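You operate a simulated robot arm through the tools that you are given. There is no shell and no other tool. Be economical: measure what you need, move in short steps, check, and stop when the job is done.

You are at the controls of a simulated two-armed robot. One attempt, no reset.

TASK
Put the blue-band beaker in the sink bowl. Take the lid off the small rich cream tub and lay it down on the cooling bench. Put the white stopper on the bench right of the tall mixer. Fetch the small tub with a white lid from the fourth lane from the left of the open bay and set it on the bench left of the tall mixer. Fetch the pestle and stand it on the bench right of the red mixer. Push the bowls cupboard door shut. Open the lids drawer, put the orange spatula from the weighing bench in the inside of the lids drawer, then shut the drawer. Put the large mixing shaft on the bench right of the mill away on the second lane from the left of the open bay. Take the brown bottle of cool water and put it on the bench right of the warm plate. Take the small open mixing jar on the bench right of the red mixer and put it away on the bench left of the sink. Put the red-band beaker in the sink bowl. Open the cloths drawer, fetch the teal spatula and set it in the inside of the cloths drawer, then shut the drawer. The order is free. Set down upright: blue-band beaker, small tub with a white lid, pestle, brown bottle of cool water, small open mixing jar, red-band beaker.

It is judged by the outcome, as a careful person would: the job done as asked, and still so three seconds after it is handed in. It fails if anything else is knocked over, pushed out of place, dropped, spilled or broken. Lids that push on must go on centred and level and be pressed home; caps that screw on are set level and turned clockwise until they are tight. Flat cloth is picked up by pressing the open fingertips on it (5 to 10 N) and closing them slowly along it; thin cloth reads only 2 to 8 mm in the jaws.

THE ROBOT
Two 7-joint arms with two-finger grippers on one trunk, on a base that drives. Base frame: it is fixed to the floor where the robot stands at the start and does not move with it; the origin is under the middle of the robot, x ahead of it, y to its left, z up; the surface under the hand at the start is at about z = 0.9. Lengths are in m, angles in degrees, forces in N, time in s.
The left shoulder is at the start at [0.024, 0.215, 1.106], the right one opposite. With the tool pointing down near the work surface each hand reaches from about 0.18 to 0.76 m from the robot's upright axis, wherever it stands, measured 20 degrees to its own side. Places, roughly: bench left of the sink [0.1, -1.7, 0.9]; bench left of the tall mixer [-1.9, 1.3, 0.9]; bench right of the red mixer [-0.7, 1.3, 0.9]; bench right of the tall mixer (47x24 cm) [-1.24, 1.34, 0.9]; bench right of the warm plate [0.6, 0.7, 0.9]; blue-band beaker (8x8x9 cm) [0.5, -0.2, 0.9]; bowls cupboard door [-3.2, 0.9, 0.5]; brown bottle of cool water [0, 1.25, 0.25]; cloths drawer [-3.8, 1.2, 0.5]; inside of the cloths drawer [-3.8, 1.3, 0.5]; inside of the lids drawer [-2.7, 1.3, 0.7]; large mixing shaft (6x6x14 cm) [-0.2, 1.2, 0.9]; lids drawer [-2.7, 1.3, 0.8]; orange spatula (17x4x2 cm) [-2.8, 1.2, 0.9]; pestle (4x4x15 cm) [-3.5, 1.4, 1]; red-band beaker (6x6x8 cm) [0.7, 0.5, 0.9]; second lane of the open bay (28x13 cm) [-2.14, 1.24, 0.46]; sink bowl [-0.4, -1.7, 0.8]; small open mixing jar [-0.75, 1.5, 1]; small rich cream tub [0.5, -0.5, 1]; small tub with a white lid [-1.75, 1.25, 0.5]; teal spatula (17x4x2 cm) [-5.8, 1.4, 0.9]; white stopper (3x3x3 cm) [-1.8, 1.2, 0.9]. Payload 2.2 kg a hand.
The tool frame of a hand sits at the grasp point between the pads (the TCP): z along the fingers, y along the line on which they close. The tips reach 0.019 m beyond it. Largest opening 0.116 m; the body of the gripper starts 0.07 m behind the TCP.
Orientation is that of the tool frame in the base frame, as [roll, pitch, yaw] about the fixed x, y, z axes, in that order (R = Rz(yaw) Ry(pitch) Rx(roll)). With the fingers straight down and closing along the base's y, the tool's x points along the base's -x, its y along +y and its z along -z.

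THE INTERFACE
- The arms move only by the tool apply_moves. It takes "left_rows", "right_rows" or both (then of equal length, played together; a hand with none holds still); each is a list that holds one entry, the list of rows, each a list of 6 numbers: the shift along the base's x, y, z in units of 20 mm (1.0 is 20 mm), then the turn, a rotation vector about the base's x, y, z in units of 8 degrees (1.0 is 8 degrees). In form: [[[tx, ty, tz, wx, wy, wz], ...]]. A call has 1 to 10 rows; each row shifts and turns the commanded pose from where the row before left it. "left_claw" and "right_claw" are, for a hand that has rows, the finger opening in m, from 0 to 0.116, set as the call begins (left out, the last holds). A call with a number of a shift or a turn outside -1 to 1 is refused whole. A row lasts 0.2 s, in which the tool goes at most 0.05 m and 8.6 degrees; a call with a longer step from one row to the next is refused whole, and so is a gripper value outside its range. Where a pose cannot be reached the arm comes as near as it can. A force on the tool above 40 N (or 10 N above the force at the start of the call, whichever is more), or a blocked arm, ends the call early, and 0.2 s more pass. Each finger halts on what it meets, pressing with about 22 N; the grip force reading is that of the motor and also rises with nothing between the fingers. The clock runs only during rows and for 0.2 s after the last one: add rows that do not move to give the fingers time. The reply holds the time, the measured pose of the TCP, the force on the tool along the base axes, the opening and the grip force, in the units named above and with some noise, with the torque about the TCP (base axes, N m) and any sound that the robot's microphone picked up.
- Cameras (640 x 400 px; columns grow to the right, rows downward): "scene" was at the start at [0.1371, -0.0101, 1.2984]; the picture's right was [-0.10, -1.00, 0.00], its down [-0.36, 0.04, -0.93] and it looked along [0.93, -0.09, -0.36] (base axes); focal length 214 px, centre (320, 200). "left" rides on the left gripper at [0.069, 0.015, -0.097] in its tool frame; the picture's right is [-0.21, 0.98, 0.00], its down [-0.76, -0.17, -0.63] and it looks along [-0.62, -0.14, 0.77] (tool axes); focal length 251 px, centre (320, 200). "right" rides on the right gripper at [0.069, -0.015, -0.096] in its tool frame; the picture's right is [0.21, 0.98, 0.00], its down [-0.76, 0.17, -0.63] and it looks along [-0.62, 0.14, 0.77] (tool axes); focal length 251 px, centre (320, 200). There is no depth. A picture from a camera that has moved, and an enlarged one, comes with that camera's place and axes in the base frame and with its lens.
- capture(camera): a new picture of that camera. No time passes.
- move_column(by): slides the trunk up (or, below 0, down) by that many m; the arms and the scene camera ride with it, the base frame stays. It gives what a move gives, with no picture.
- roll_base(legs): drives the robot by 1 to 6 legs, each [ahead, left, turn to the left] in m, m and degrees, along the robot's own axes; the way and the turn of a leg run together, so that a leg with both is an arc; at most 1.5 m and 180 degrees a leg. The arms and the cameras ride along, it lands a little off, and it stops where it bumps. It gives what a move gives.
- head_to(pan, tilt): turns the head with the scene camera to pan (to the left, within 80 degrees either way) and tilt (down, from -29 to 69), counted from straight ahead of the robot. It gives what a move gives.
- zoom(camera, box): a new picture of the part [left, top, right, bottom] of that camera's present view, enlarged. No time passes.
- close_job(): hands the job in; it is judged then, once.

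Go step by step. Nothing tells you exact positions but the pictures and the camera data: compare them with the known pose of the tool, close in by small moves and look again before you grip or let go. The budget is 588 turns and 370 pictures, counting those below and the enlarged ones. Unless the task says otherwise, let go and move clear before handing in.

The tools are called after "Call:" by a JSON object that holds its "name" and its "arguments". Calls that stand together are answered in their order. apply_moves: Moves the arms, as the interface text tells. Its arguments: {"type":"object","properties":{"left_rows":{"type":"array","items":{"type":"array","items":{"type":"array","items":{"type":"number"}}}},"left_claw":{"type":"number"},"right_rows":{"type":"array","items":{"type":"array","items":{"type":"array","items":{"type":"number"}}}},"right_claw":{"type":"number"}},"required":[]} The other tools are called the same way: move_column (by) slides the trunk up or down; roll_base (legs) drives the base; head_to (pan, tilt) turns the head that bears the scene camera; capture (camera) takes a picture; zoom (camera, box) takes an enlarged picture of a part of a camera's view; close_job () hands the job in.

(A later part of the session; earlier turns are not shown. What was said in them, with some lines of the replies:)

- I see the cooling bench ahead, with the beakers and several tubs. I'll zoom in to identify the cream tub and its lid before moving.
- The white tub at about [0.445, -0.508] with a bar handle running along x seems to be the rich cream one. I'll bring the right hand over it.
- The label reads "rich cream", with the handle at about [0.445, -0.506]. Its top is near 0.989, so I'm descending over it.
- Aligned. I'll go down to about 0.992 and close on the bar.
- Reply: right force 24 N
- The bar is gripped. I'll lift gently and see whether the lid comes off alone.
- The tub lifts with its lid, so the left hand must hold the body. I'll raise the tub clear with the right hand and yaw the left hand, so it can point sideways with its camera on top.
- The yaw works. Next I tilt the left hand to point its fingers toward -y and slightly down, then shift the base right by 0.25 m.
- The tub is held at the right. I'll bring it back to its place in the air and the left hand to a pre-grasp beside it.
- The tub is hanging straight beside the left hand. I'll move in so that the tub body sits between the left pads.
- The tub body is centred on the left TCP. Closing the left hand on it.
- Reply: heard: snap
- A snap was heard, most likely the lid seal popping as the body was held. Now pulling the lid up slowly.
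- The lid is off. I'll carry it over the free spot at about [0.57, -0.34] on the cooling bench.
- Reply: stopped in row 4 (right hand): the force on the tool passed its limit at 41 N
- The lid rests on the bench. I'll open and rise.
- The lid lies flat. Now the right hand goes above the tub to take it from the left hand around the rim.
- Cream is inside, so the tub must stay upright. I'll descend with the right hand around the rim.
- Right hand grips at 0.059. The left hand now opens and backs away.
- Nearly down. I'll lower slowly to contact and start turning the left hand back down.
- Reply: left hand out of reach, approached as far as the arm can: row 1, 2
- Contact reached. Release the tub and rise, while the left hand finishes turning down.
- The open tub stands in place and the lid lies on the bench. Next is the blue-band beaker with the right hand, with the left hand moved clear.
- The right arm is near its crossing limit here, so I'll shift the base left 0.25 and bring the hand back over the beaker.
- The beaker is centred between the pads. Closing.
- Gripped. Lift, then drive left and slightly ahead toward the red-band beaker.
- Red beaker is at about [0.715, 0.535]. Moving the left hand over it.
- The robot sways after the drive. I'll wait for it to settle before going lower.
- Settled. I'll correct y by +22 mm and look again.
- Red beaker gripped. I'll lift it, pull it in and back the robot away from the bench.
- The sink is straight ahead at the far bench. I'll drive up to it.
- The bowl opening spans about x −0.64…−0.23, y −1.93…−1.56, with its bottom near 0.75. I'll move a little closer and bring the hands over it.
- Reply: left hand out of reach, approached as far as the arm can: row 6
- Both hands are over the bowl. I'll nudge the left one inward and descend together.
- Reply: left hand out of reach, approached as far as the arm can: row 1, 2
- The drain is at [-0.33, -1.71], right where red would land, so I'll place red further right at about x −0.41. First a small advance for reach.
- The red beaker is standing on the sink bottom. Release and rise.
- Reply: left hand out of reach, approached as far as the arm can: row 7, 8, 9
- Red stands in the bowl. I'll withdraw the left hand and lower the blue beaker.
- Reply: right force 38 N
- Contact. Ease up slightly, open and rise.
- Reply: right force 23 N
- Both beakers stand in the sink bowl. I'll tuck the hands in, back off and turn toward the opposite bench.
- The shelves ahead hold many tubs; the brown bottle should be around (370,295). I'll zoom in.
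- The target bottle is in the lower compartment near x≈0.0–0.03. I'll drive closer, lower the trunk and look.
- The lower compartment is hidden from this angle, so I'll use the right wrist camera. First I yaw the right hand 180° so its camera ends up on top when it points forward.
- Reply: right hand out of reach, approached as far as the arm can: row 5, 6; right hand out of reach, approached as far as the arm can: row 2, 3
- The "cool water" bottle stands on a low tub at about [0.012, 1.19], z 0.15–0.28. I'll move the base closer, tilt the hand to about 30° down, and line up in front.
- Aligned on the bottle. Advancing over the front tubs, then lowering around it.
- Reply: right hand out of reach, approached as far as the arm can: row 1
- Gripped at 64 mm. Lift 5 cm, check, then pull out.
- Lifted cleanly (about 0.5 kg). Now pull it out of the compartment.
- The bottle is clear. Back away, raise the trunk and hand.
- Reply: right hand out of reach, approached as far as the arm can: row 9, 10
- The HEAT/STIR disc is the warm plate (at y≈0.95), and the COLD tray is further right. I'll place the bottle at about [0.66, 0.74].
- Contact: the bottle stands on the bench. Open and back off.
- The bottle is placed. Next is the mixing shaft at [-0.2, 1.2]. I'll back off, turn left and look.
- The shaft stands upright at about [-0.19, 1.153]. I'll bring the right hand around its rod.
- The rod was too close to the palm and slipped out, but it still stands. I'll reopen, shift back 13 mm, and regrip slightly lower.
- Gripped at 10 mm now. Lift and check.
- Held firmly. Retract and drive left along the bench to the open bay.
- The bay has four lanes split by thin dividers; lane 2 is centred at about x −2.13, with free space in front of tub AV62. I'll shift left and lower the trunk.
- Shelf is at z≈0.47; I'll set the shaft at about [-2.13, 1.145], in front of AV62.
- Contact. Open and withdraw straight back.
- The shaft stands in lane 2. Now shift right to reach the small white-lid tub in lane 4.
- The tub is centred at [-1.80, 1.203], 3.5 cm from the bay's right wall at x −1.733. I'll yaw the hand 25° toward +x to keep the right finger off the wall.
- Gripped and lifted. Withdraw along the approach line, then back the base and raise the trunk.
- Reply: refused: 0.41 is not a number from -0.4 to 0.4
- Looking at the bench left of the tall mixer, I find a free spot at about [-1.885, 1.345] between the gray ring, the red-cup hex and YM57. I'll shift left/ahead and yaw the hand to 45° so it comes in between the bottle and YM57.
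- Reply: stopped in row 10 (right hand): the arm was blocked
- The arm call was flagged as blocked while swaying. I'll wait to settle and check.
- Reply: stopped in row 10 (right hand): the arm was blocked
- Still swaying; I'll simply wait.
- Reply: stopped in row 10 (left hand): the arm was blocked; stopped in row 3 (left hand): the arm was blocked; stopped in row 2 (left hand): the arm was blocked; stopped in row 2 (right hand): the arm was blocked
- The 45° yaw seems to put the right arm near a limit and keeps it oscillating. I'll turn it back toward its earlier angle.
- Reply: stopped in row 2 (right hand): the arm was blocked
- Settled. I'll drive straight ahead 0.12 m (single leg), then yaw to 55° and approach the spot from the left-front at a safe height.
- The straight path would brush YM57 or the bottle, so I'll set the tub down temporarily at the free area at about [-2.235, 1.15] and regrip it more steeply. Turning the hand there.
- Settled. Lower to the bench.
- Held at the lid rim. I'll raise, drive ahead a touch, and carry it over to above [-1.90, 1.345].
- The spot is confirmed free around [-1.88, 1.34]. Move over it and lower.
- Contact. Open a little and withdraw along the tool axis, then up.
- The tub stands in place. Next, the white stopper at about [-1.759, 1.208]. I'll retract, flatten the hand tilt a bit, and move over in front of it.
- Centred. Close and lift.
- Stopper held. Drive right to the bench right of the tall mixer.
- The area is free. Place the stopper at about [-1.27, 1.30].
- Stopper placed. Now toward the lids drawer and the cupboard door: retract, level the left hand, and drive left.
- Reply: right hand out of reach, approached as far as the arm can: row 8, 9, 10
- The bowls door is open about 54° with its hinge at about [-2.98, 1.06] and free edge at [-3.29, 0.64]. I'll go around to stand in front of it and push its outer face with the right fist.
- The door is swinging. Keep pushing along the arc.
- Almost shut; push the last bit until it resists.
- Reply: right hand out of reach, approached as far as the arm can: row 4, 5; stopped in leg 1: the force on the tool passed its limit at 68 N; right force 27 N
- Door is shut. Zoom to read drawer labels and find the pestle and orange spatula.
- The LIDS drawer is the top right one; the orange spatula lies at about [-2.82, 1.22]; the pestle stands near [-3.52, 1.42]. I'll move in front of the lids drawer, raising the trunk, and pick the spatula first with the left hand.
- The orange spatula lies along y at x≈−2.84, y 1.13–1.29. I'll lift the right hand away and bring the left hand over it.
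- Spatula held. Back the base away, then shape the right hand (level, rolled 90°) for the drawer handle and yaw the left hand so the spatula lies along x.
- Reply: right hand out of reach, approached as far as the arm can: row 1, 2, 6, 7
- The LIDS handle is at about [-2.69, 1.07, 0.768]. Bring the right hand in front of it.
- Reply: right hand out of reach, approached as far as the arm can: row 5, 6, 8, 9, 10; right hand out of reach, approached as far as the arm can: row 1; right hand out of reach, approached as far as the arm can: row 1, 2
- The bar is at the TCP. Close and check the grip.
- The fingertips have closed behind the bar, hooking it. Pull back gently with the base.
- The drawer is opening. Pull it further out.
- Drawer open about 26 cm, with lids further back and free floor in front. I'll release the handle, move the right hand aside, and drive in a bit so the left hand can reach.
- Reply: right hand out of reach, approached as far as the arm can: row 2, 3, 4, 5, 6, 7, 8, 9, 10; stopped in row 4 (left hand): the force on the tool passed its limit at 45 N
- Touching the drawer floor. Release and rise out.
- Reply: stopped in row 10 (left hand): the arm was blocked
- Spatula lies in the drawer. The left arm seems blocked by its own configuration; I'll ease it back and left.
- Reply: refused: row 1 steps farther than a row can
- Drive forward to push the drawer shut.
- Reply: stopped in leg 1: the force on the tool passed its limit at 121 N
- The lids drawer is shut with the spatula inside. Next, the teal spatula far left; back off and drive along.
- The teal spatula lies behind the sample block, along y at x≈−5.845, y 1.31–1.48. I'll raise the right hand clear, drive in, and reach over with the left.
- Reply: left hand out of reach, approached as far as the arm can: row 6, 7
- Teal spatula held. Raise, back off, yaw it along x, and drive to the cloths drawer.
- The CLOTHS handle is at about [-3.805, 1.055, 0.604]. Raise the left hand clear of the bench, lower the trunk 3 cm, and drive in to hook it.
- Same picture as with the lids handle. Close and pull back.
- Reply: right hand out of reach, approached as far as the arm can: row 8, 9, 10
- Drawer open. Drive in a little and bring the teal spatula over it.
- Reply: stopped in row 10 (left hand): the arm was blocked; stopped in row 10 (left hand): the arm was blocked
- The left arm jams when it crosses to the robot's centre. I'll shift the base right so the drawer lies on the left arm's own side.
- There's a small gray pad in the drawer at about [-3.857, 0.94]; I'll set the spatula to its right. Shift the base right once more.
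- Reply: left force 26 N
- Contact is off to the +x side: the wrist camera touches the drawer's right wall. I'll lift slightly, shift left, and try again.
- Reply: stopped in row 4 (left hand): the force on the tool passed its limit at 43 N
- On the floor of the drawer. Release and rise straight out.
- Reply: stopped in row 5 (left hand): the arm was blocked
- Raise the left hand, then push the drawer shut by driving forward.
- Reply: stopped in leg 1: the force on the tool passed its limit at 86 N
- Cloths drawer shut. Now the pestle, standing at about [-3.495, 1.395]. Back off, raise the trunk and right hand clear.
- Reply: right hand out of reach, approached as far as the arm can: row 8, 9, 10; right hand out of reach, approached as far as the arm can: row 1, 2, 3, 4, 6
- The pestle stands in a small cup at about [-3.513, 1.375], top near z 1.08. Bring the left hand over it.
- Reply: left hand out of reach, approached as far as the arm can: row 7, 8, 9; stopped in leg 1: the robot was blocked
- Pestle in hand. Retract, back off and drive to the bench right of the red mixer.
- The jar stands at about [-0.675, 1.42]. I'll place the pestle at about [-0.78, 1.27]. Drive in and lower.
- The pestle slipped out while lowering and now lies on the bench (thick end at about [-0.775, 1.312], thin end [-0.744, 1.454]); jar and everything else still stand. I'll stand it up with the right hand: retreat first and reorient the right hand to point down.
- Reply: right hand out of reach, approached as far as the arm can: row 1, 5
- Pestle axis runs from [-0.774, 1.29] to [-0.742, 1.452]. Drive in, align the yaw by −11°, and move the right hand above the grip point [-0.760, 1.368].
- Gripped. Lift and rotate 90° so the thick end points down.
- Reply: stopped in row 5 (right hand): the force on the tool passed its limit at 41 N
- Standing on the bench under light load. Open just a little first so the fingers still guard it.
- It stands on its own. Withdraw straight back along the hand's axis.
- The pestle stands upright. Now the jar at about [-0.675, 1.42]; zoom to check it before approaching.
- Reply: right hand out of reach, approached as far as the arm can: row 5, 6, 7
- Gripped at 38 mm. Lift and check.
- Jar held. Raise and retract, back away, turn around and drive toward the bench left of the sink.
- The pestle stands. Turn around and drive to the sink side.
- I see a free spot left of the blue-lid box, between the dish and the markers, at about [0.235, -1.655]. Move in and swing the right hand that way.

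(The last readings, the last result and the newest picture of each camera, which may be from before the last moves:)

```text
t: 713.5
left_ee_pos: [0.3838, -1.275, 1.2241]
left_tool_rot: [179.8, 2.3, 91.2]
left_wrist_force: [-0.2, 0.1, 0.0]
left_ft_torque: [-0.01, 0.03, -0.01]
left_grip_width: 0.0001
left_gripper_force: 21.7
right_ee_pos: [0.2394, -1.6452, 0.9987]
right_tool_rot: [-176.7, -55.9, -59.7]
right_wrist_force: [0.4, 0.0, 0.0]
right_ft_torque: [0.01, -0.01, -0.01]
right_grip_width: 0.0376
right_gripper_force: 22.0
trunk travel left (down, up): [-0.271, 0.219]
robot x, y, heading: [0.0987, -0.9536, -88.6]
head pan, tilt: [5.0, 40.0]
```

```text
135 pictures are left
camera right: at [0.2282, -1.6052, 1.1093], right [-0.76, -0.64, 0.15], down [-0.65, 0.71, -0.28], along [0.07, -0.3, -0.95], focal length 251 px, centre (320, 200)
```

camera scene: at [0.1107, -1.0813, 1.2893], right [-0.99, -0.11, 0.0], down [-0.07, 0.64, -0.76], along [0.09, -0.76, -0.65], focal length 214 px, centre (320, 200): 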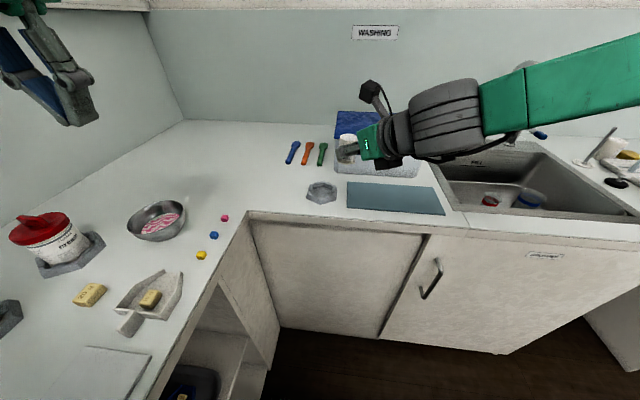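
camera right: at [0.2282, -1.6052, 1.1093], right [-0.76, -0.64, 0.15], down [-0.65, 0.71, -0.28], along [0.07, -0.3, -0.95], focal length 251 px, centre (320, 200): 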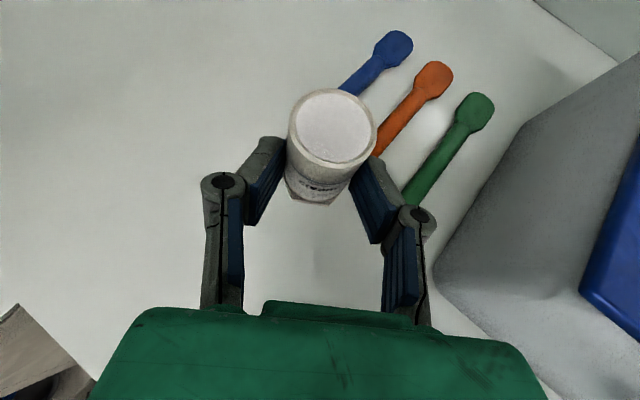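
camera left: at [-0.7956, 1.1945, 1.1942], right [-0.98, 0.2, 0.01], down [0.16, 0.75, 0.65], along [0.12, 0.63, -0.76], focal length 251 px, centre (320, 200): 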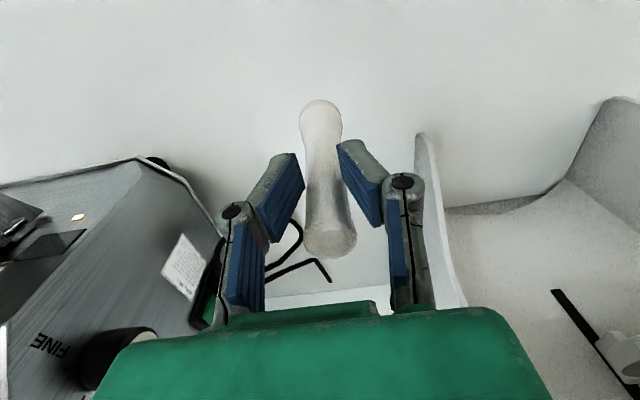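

Call:
{"name": "apply_moves", "arguments": {"right_rows": [[[0, 0.3, -0.8, 0, 0, 0], [0, 0.3, -0.8, 0, 0, 0], [0, 0, -0.6, 0, 0, 0], [0, 0, -0.4, 0, 0, 0], [0, 0, -0.3, 0, 0, 0], [0, 0, -0.2, 0, 0, 0], [0, 0, 0, 0, 0, 0]]]}}

Call:
{"name": "apply_moves", "arguments": {"right_rows": [[[0, 0, -0.1, 0, 0, 0], [0, 0, -0.1, 0, 0, 0], [0, 0, -0.1, 0, 0, 0], [0, 0, 0, 0, 0, 0]]]}}

Call:
{"name": "capture", "arguments": {"camera": "right"}}

```text
t: 715.1
left_ee_pos: [0.3845, -1.2758, 1.2239]
left_tool_rot: [179.7, 2.4, 91.1]
left_wrist_force: [0.2, -0.4, 0.4]
left_ft_torque: [0.04, 0.04, -0.01]
left_grip_width: 0.0002
left_gripper_force: 22.6
right_ee_pos: [0.2392, -1.633, 0.9374]
right_tool_rot: [-176.8, -55.9, -59.7]
right_wrist_force: [1.1, -0.4, -0.4]
right_ft_torque: [0.01, -0.01, -0.02]
right_grip_width: 0.0378
right_gripper_force: 21.4
trunk travel left (down, up): [-0.271, 0.219]
robot x, y, heading: [0.0947, -0.9542, -88.6]
head pan, tilt: [5.0, 40.0]
```

```text
t: 716.1
left_ee_pos: [0.3836, -1.2752, 1.2248]
left_tool_rot: [179.7, 2.3, 91.2]
left_wrist_force: [-0.3, -0.5, -0.1]
left_ft_torque: [0.04, 0.03, 0.02]
left_grip_width: 0.0
left_gripper_force: 22.3
right_ee_pos: [0.2397, -1.6333, 0.934]
right_tool_rot: [-176.7, -56.2, -59.6]
right_wrist_force: [1.8, -0.8, 13.7]
right_ft_torque: [-0.19, 0.04, 0.01]
right_grip_width: 0.0379
right_gripper_force: 22.1
trunk travel left (down, up): [-0.271, 0.219]
robot x, y, heading: [0.0949, -0.9518, -88.7]
head pan, tilt: [5.0, 40.0]
```

```text
134 pictures are left
camera right: at [0.2277, -1.5921, 1.0438], right [-0.76, -0.64, 0.15], down [-0.65, 0.71, -0.28], along [0.07, -0.31, -0.95], focal length 251 px, centre (320, 200)
```

right: 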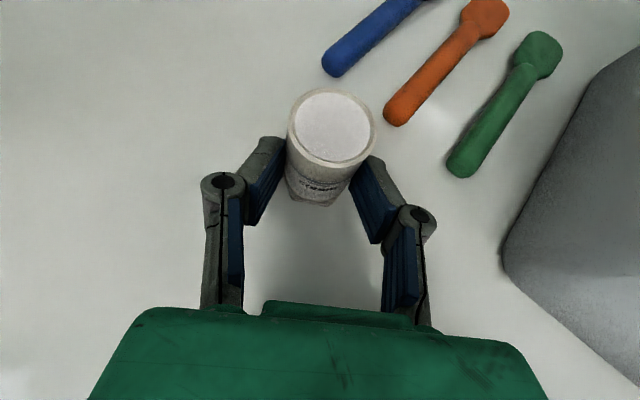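

Contact, well clear of the spatulas. Release and withdraw along the tool axis.

Call:
{"name": "apply_moves", "arguments": {"right_rows": [[[0, 0, 0, 0, 0, 0], [0, 0, 0, 0, 0, 0], [-0.2, 0.36, 0.28, 0, 0, 0], [-0.41, 0.72, 0.56, 0, 0, 0], [-0.41, 0.72, 0.56, 0, 0, 0], [-0.41, 0.72, 0.56, 0, 0, 0], [-0.41, 0.72, 0.8, 0, 0, 0], [0, 0.5, 1, 0, 0, 0], [0, 0.5, 1, 0, 0, 0], [0, 0.5, 1, 0, 0, 0]]], "right_claw": 0.06}}

Call:
{"name": "capture", "arguments": {"camera": "right"}}

Call:
{"name": "capture", "arguments": {"camera": "scene"}}

```text
t: 718.3
left_ee_pos: [0.3845, -1.2751, 1.2237]
left_tool_rot: [180.0, 2.3, 91.0]
left_wrist_force: [0.8, -0.5, -0.2]
left_ft_torque: [-0.02, 0.01, -0.02]
left_grip_width: 0.0001
left_gripper_force: 22.7
right_ee_pos: [0.2025, -1.5385, 1.0466]
right_tool_rot: [-176.7, -56.0, -59.7]
right_wrist_force: [-0.3, 1.5, 0.0]
right_ft_torque: [0.0, 0.01, 0.01]
right_grip_width: 0.0601
right_gripper_force: 0.1
trunk travel left (down, up): [-0.271, 0.219]
robot x, y, heading: [0.0958, -0.9557, -88.5]
head pan, tilt: [5.0, 40.0]
```

```text
133 pictures are left
camera right: at [0.1907, -1.4976, 1.1568], right [-0.76, -0.64, 0.15], down [-0.65, 0.71, -0.28], along [0.07, -0.3, -0.95], focal length 251 px, centre (320, 200)
```

right: 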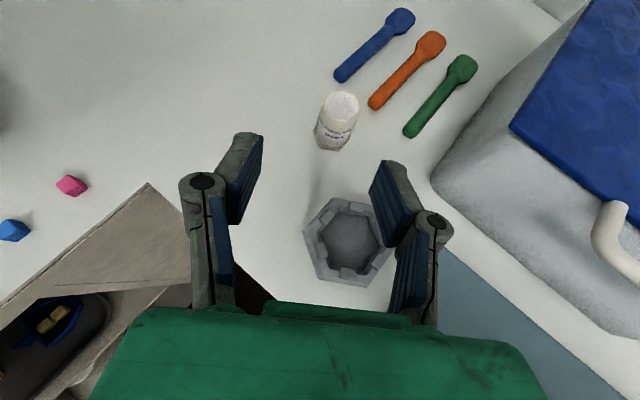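

```text
132 pictures are left
camera scene: at [0.1118, -1.0809, 1.2894], right [-0.99, -0.11, 0.0], down [-0.07, 0.64, -0.76], along [0.09, -0.76, -0.65], focal length 214 px, centre (320, 200)
```

scene: 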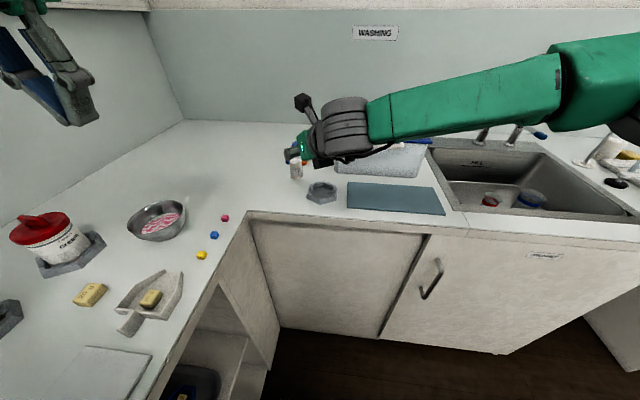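

Jar placed. Withdraw the arms and check the sink once.

Call:
{"name": "apply_moves", "arguments": {"right_rows": [[[-0.5, 1, 1, 0, 0, 0], [-0.5, 1, 1, 0, 0, 0], [-0.5, 1, 1, 0, 0, 0], [-0.5, 1, 0, 0, 0, 0], [-0.5, 1, 0, 0, 0, 0], [0, 0, 0, 0, 0, 0]]]}}

Call:
{"name": "roll_base", "arguments": {"legs": [[-0.3, 0, 0]]}}

Call:
{"name": "head_to", "arguments": {"pan": -15, "tilt": 30}}

Call:
{"name": "zoom", "arguments": {"camera": "scene", "box": [160, 120, 480, 300]}}

```text
t: 719.7
left_ee_pos: [0.3841, -1.2762, 1.2235]
left_tool_rot: [179.8, 2.2, 91.1]
left_wrist_force: [-0.3, -0.3, -0.8]
left_ft_torque: [-0.01, 0.02, -0.01]
left_grip_width: 0.0002
left_gripper_force: 22.2
right_ee_pos: [0.1522, -1.4397, 1.1042]
right_tool_rot: [-176.7, -55.8, -59.6]
right_wrist_force: [0.5, 0.0, 0.7]
right_ft_torque: [-0.01, 0.0, 0.0]
right_grip_width: 0.0597
right_gripper_force: 0.0
trunk travel left (down, up): [-0.271, 0.219]
robot x, y, heading: [0.0976, -0.9531, -88.3]
head pan, tilt: [5.0, 40.0]
```

```text
t: 721.8
left_ee_pos: [0.3765, -0.9709, 1.2245]
left_tool_rot: [179.8, 2.4, 91.3]
left_wrist_force: [0.3, 0.5, 0.5]
left_ft_torque: [0.0, 0.03, -0.01]
left_grip_width: 0.0002
left_gripper_force: 22.1
right_ee_pos: [0.1454, -1.1334, 1.1048]
right_tool_rot: [-176.7, -55.8, -59.3]
right_wrist_force: [0.1, 0.1, -0.2]
right_ft_torque: [0.04, -0.02, -0.01]
right_grip_width: 0.0599
right_gripper_force: 0.1
trunk travel left (down, up): [-0.271, 0.219]
robot x, y, heading: [0.0868, -0.6521, -88.3]
head pan, tilt: [5.0, 40.0]
```

```text
t: 722.6
left_ee_pos: [0.3763, -0.9694, 1.2234]
left_tool_rot: [179.9, 2.5, 91.3]
left_wrist_force: [0.1, 0.0, 0.2]
left_ft_torque: [-0.02, 0.0, -0.02]
left_grip_width: 0.0
left_gripper_force: 21.9
right_ee_pos: [0.1454, -1.1331, 1.1057]
right_tool_rot: [-176.8, -56.0, -59.4]
right_wrist_force: [0.4, 0.6, -0.2]
right_ft_torque: [0.03, 0.01, 0.02]
right_grip_width: 0.0602
right_gripper_force: 0.0
trunk travel left (down, up): [-0.271, 0.219]
robot x, y, heading: [0.0883, -0.6498, -88.0]
head pan, tilt: [-15.0, 30.0]
```

```text
2.00 times, centred on (320, 210) of scene
camera zoom: at [0.0724, -0.781, 1.3047], right [-0.97, 0.23, 0.0], down [0.11, 0.49, -0.86], along [-0.2, -0.84, -0.5], focal length 429 px, centre (320, 180)
```

zoom: 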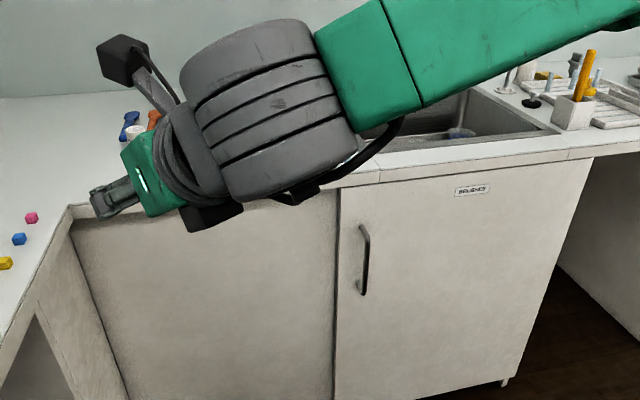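

Call:
{"name": "close_job", "arguments": {}}

```text
The job is handed in.
```

I finished all twelve tasks and handed the job in. Three things did not go cleanly:

- **Pestle:** it slipped from the gripper while I was lowering it and fell onto the bench right of the red mixer. I picked it up and stood it upright there, and it was still standing when I last saw it.
- **Lids and cloths drawers:** the teal spatula was hard to place, and the hand bumped the cloths drawer's side wall once. Both drawers were pushed shut firmly, peaking at about 120 N on the lids drawer.
- **Bowls cupboard:** the robot base bumped against the closed cupboard front once while I was reaching for the pestle. The door looked shut afterwards.

My last look at the two beakers in the sink bowl was partly blocked by the arm. I saw both standing right after I set them down, and nothing went near them afterwards.
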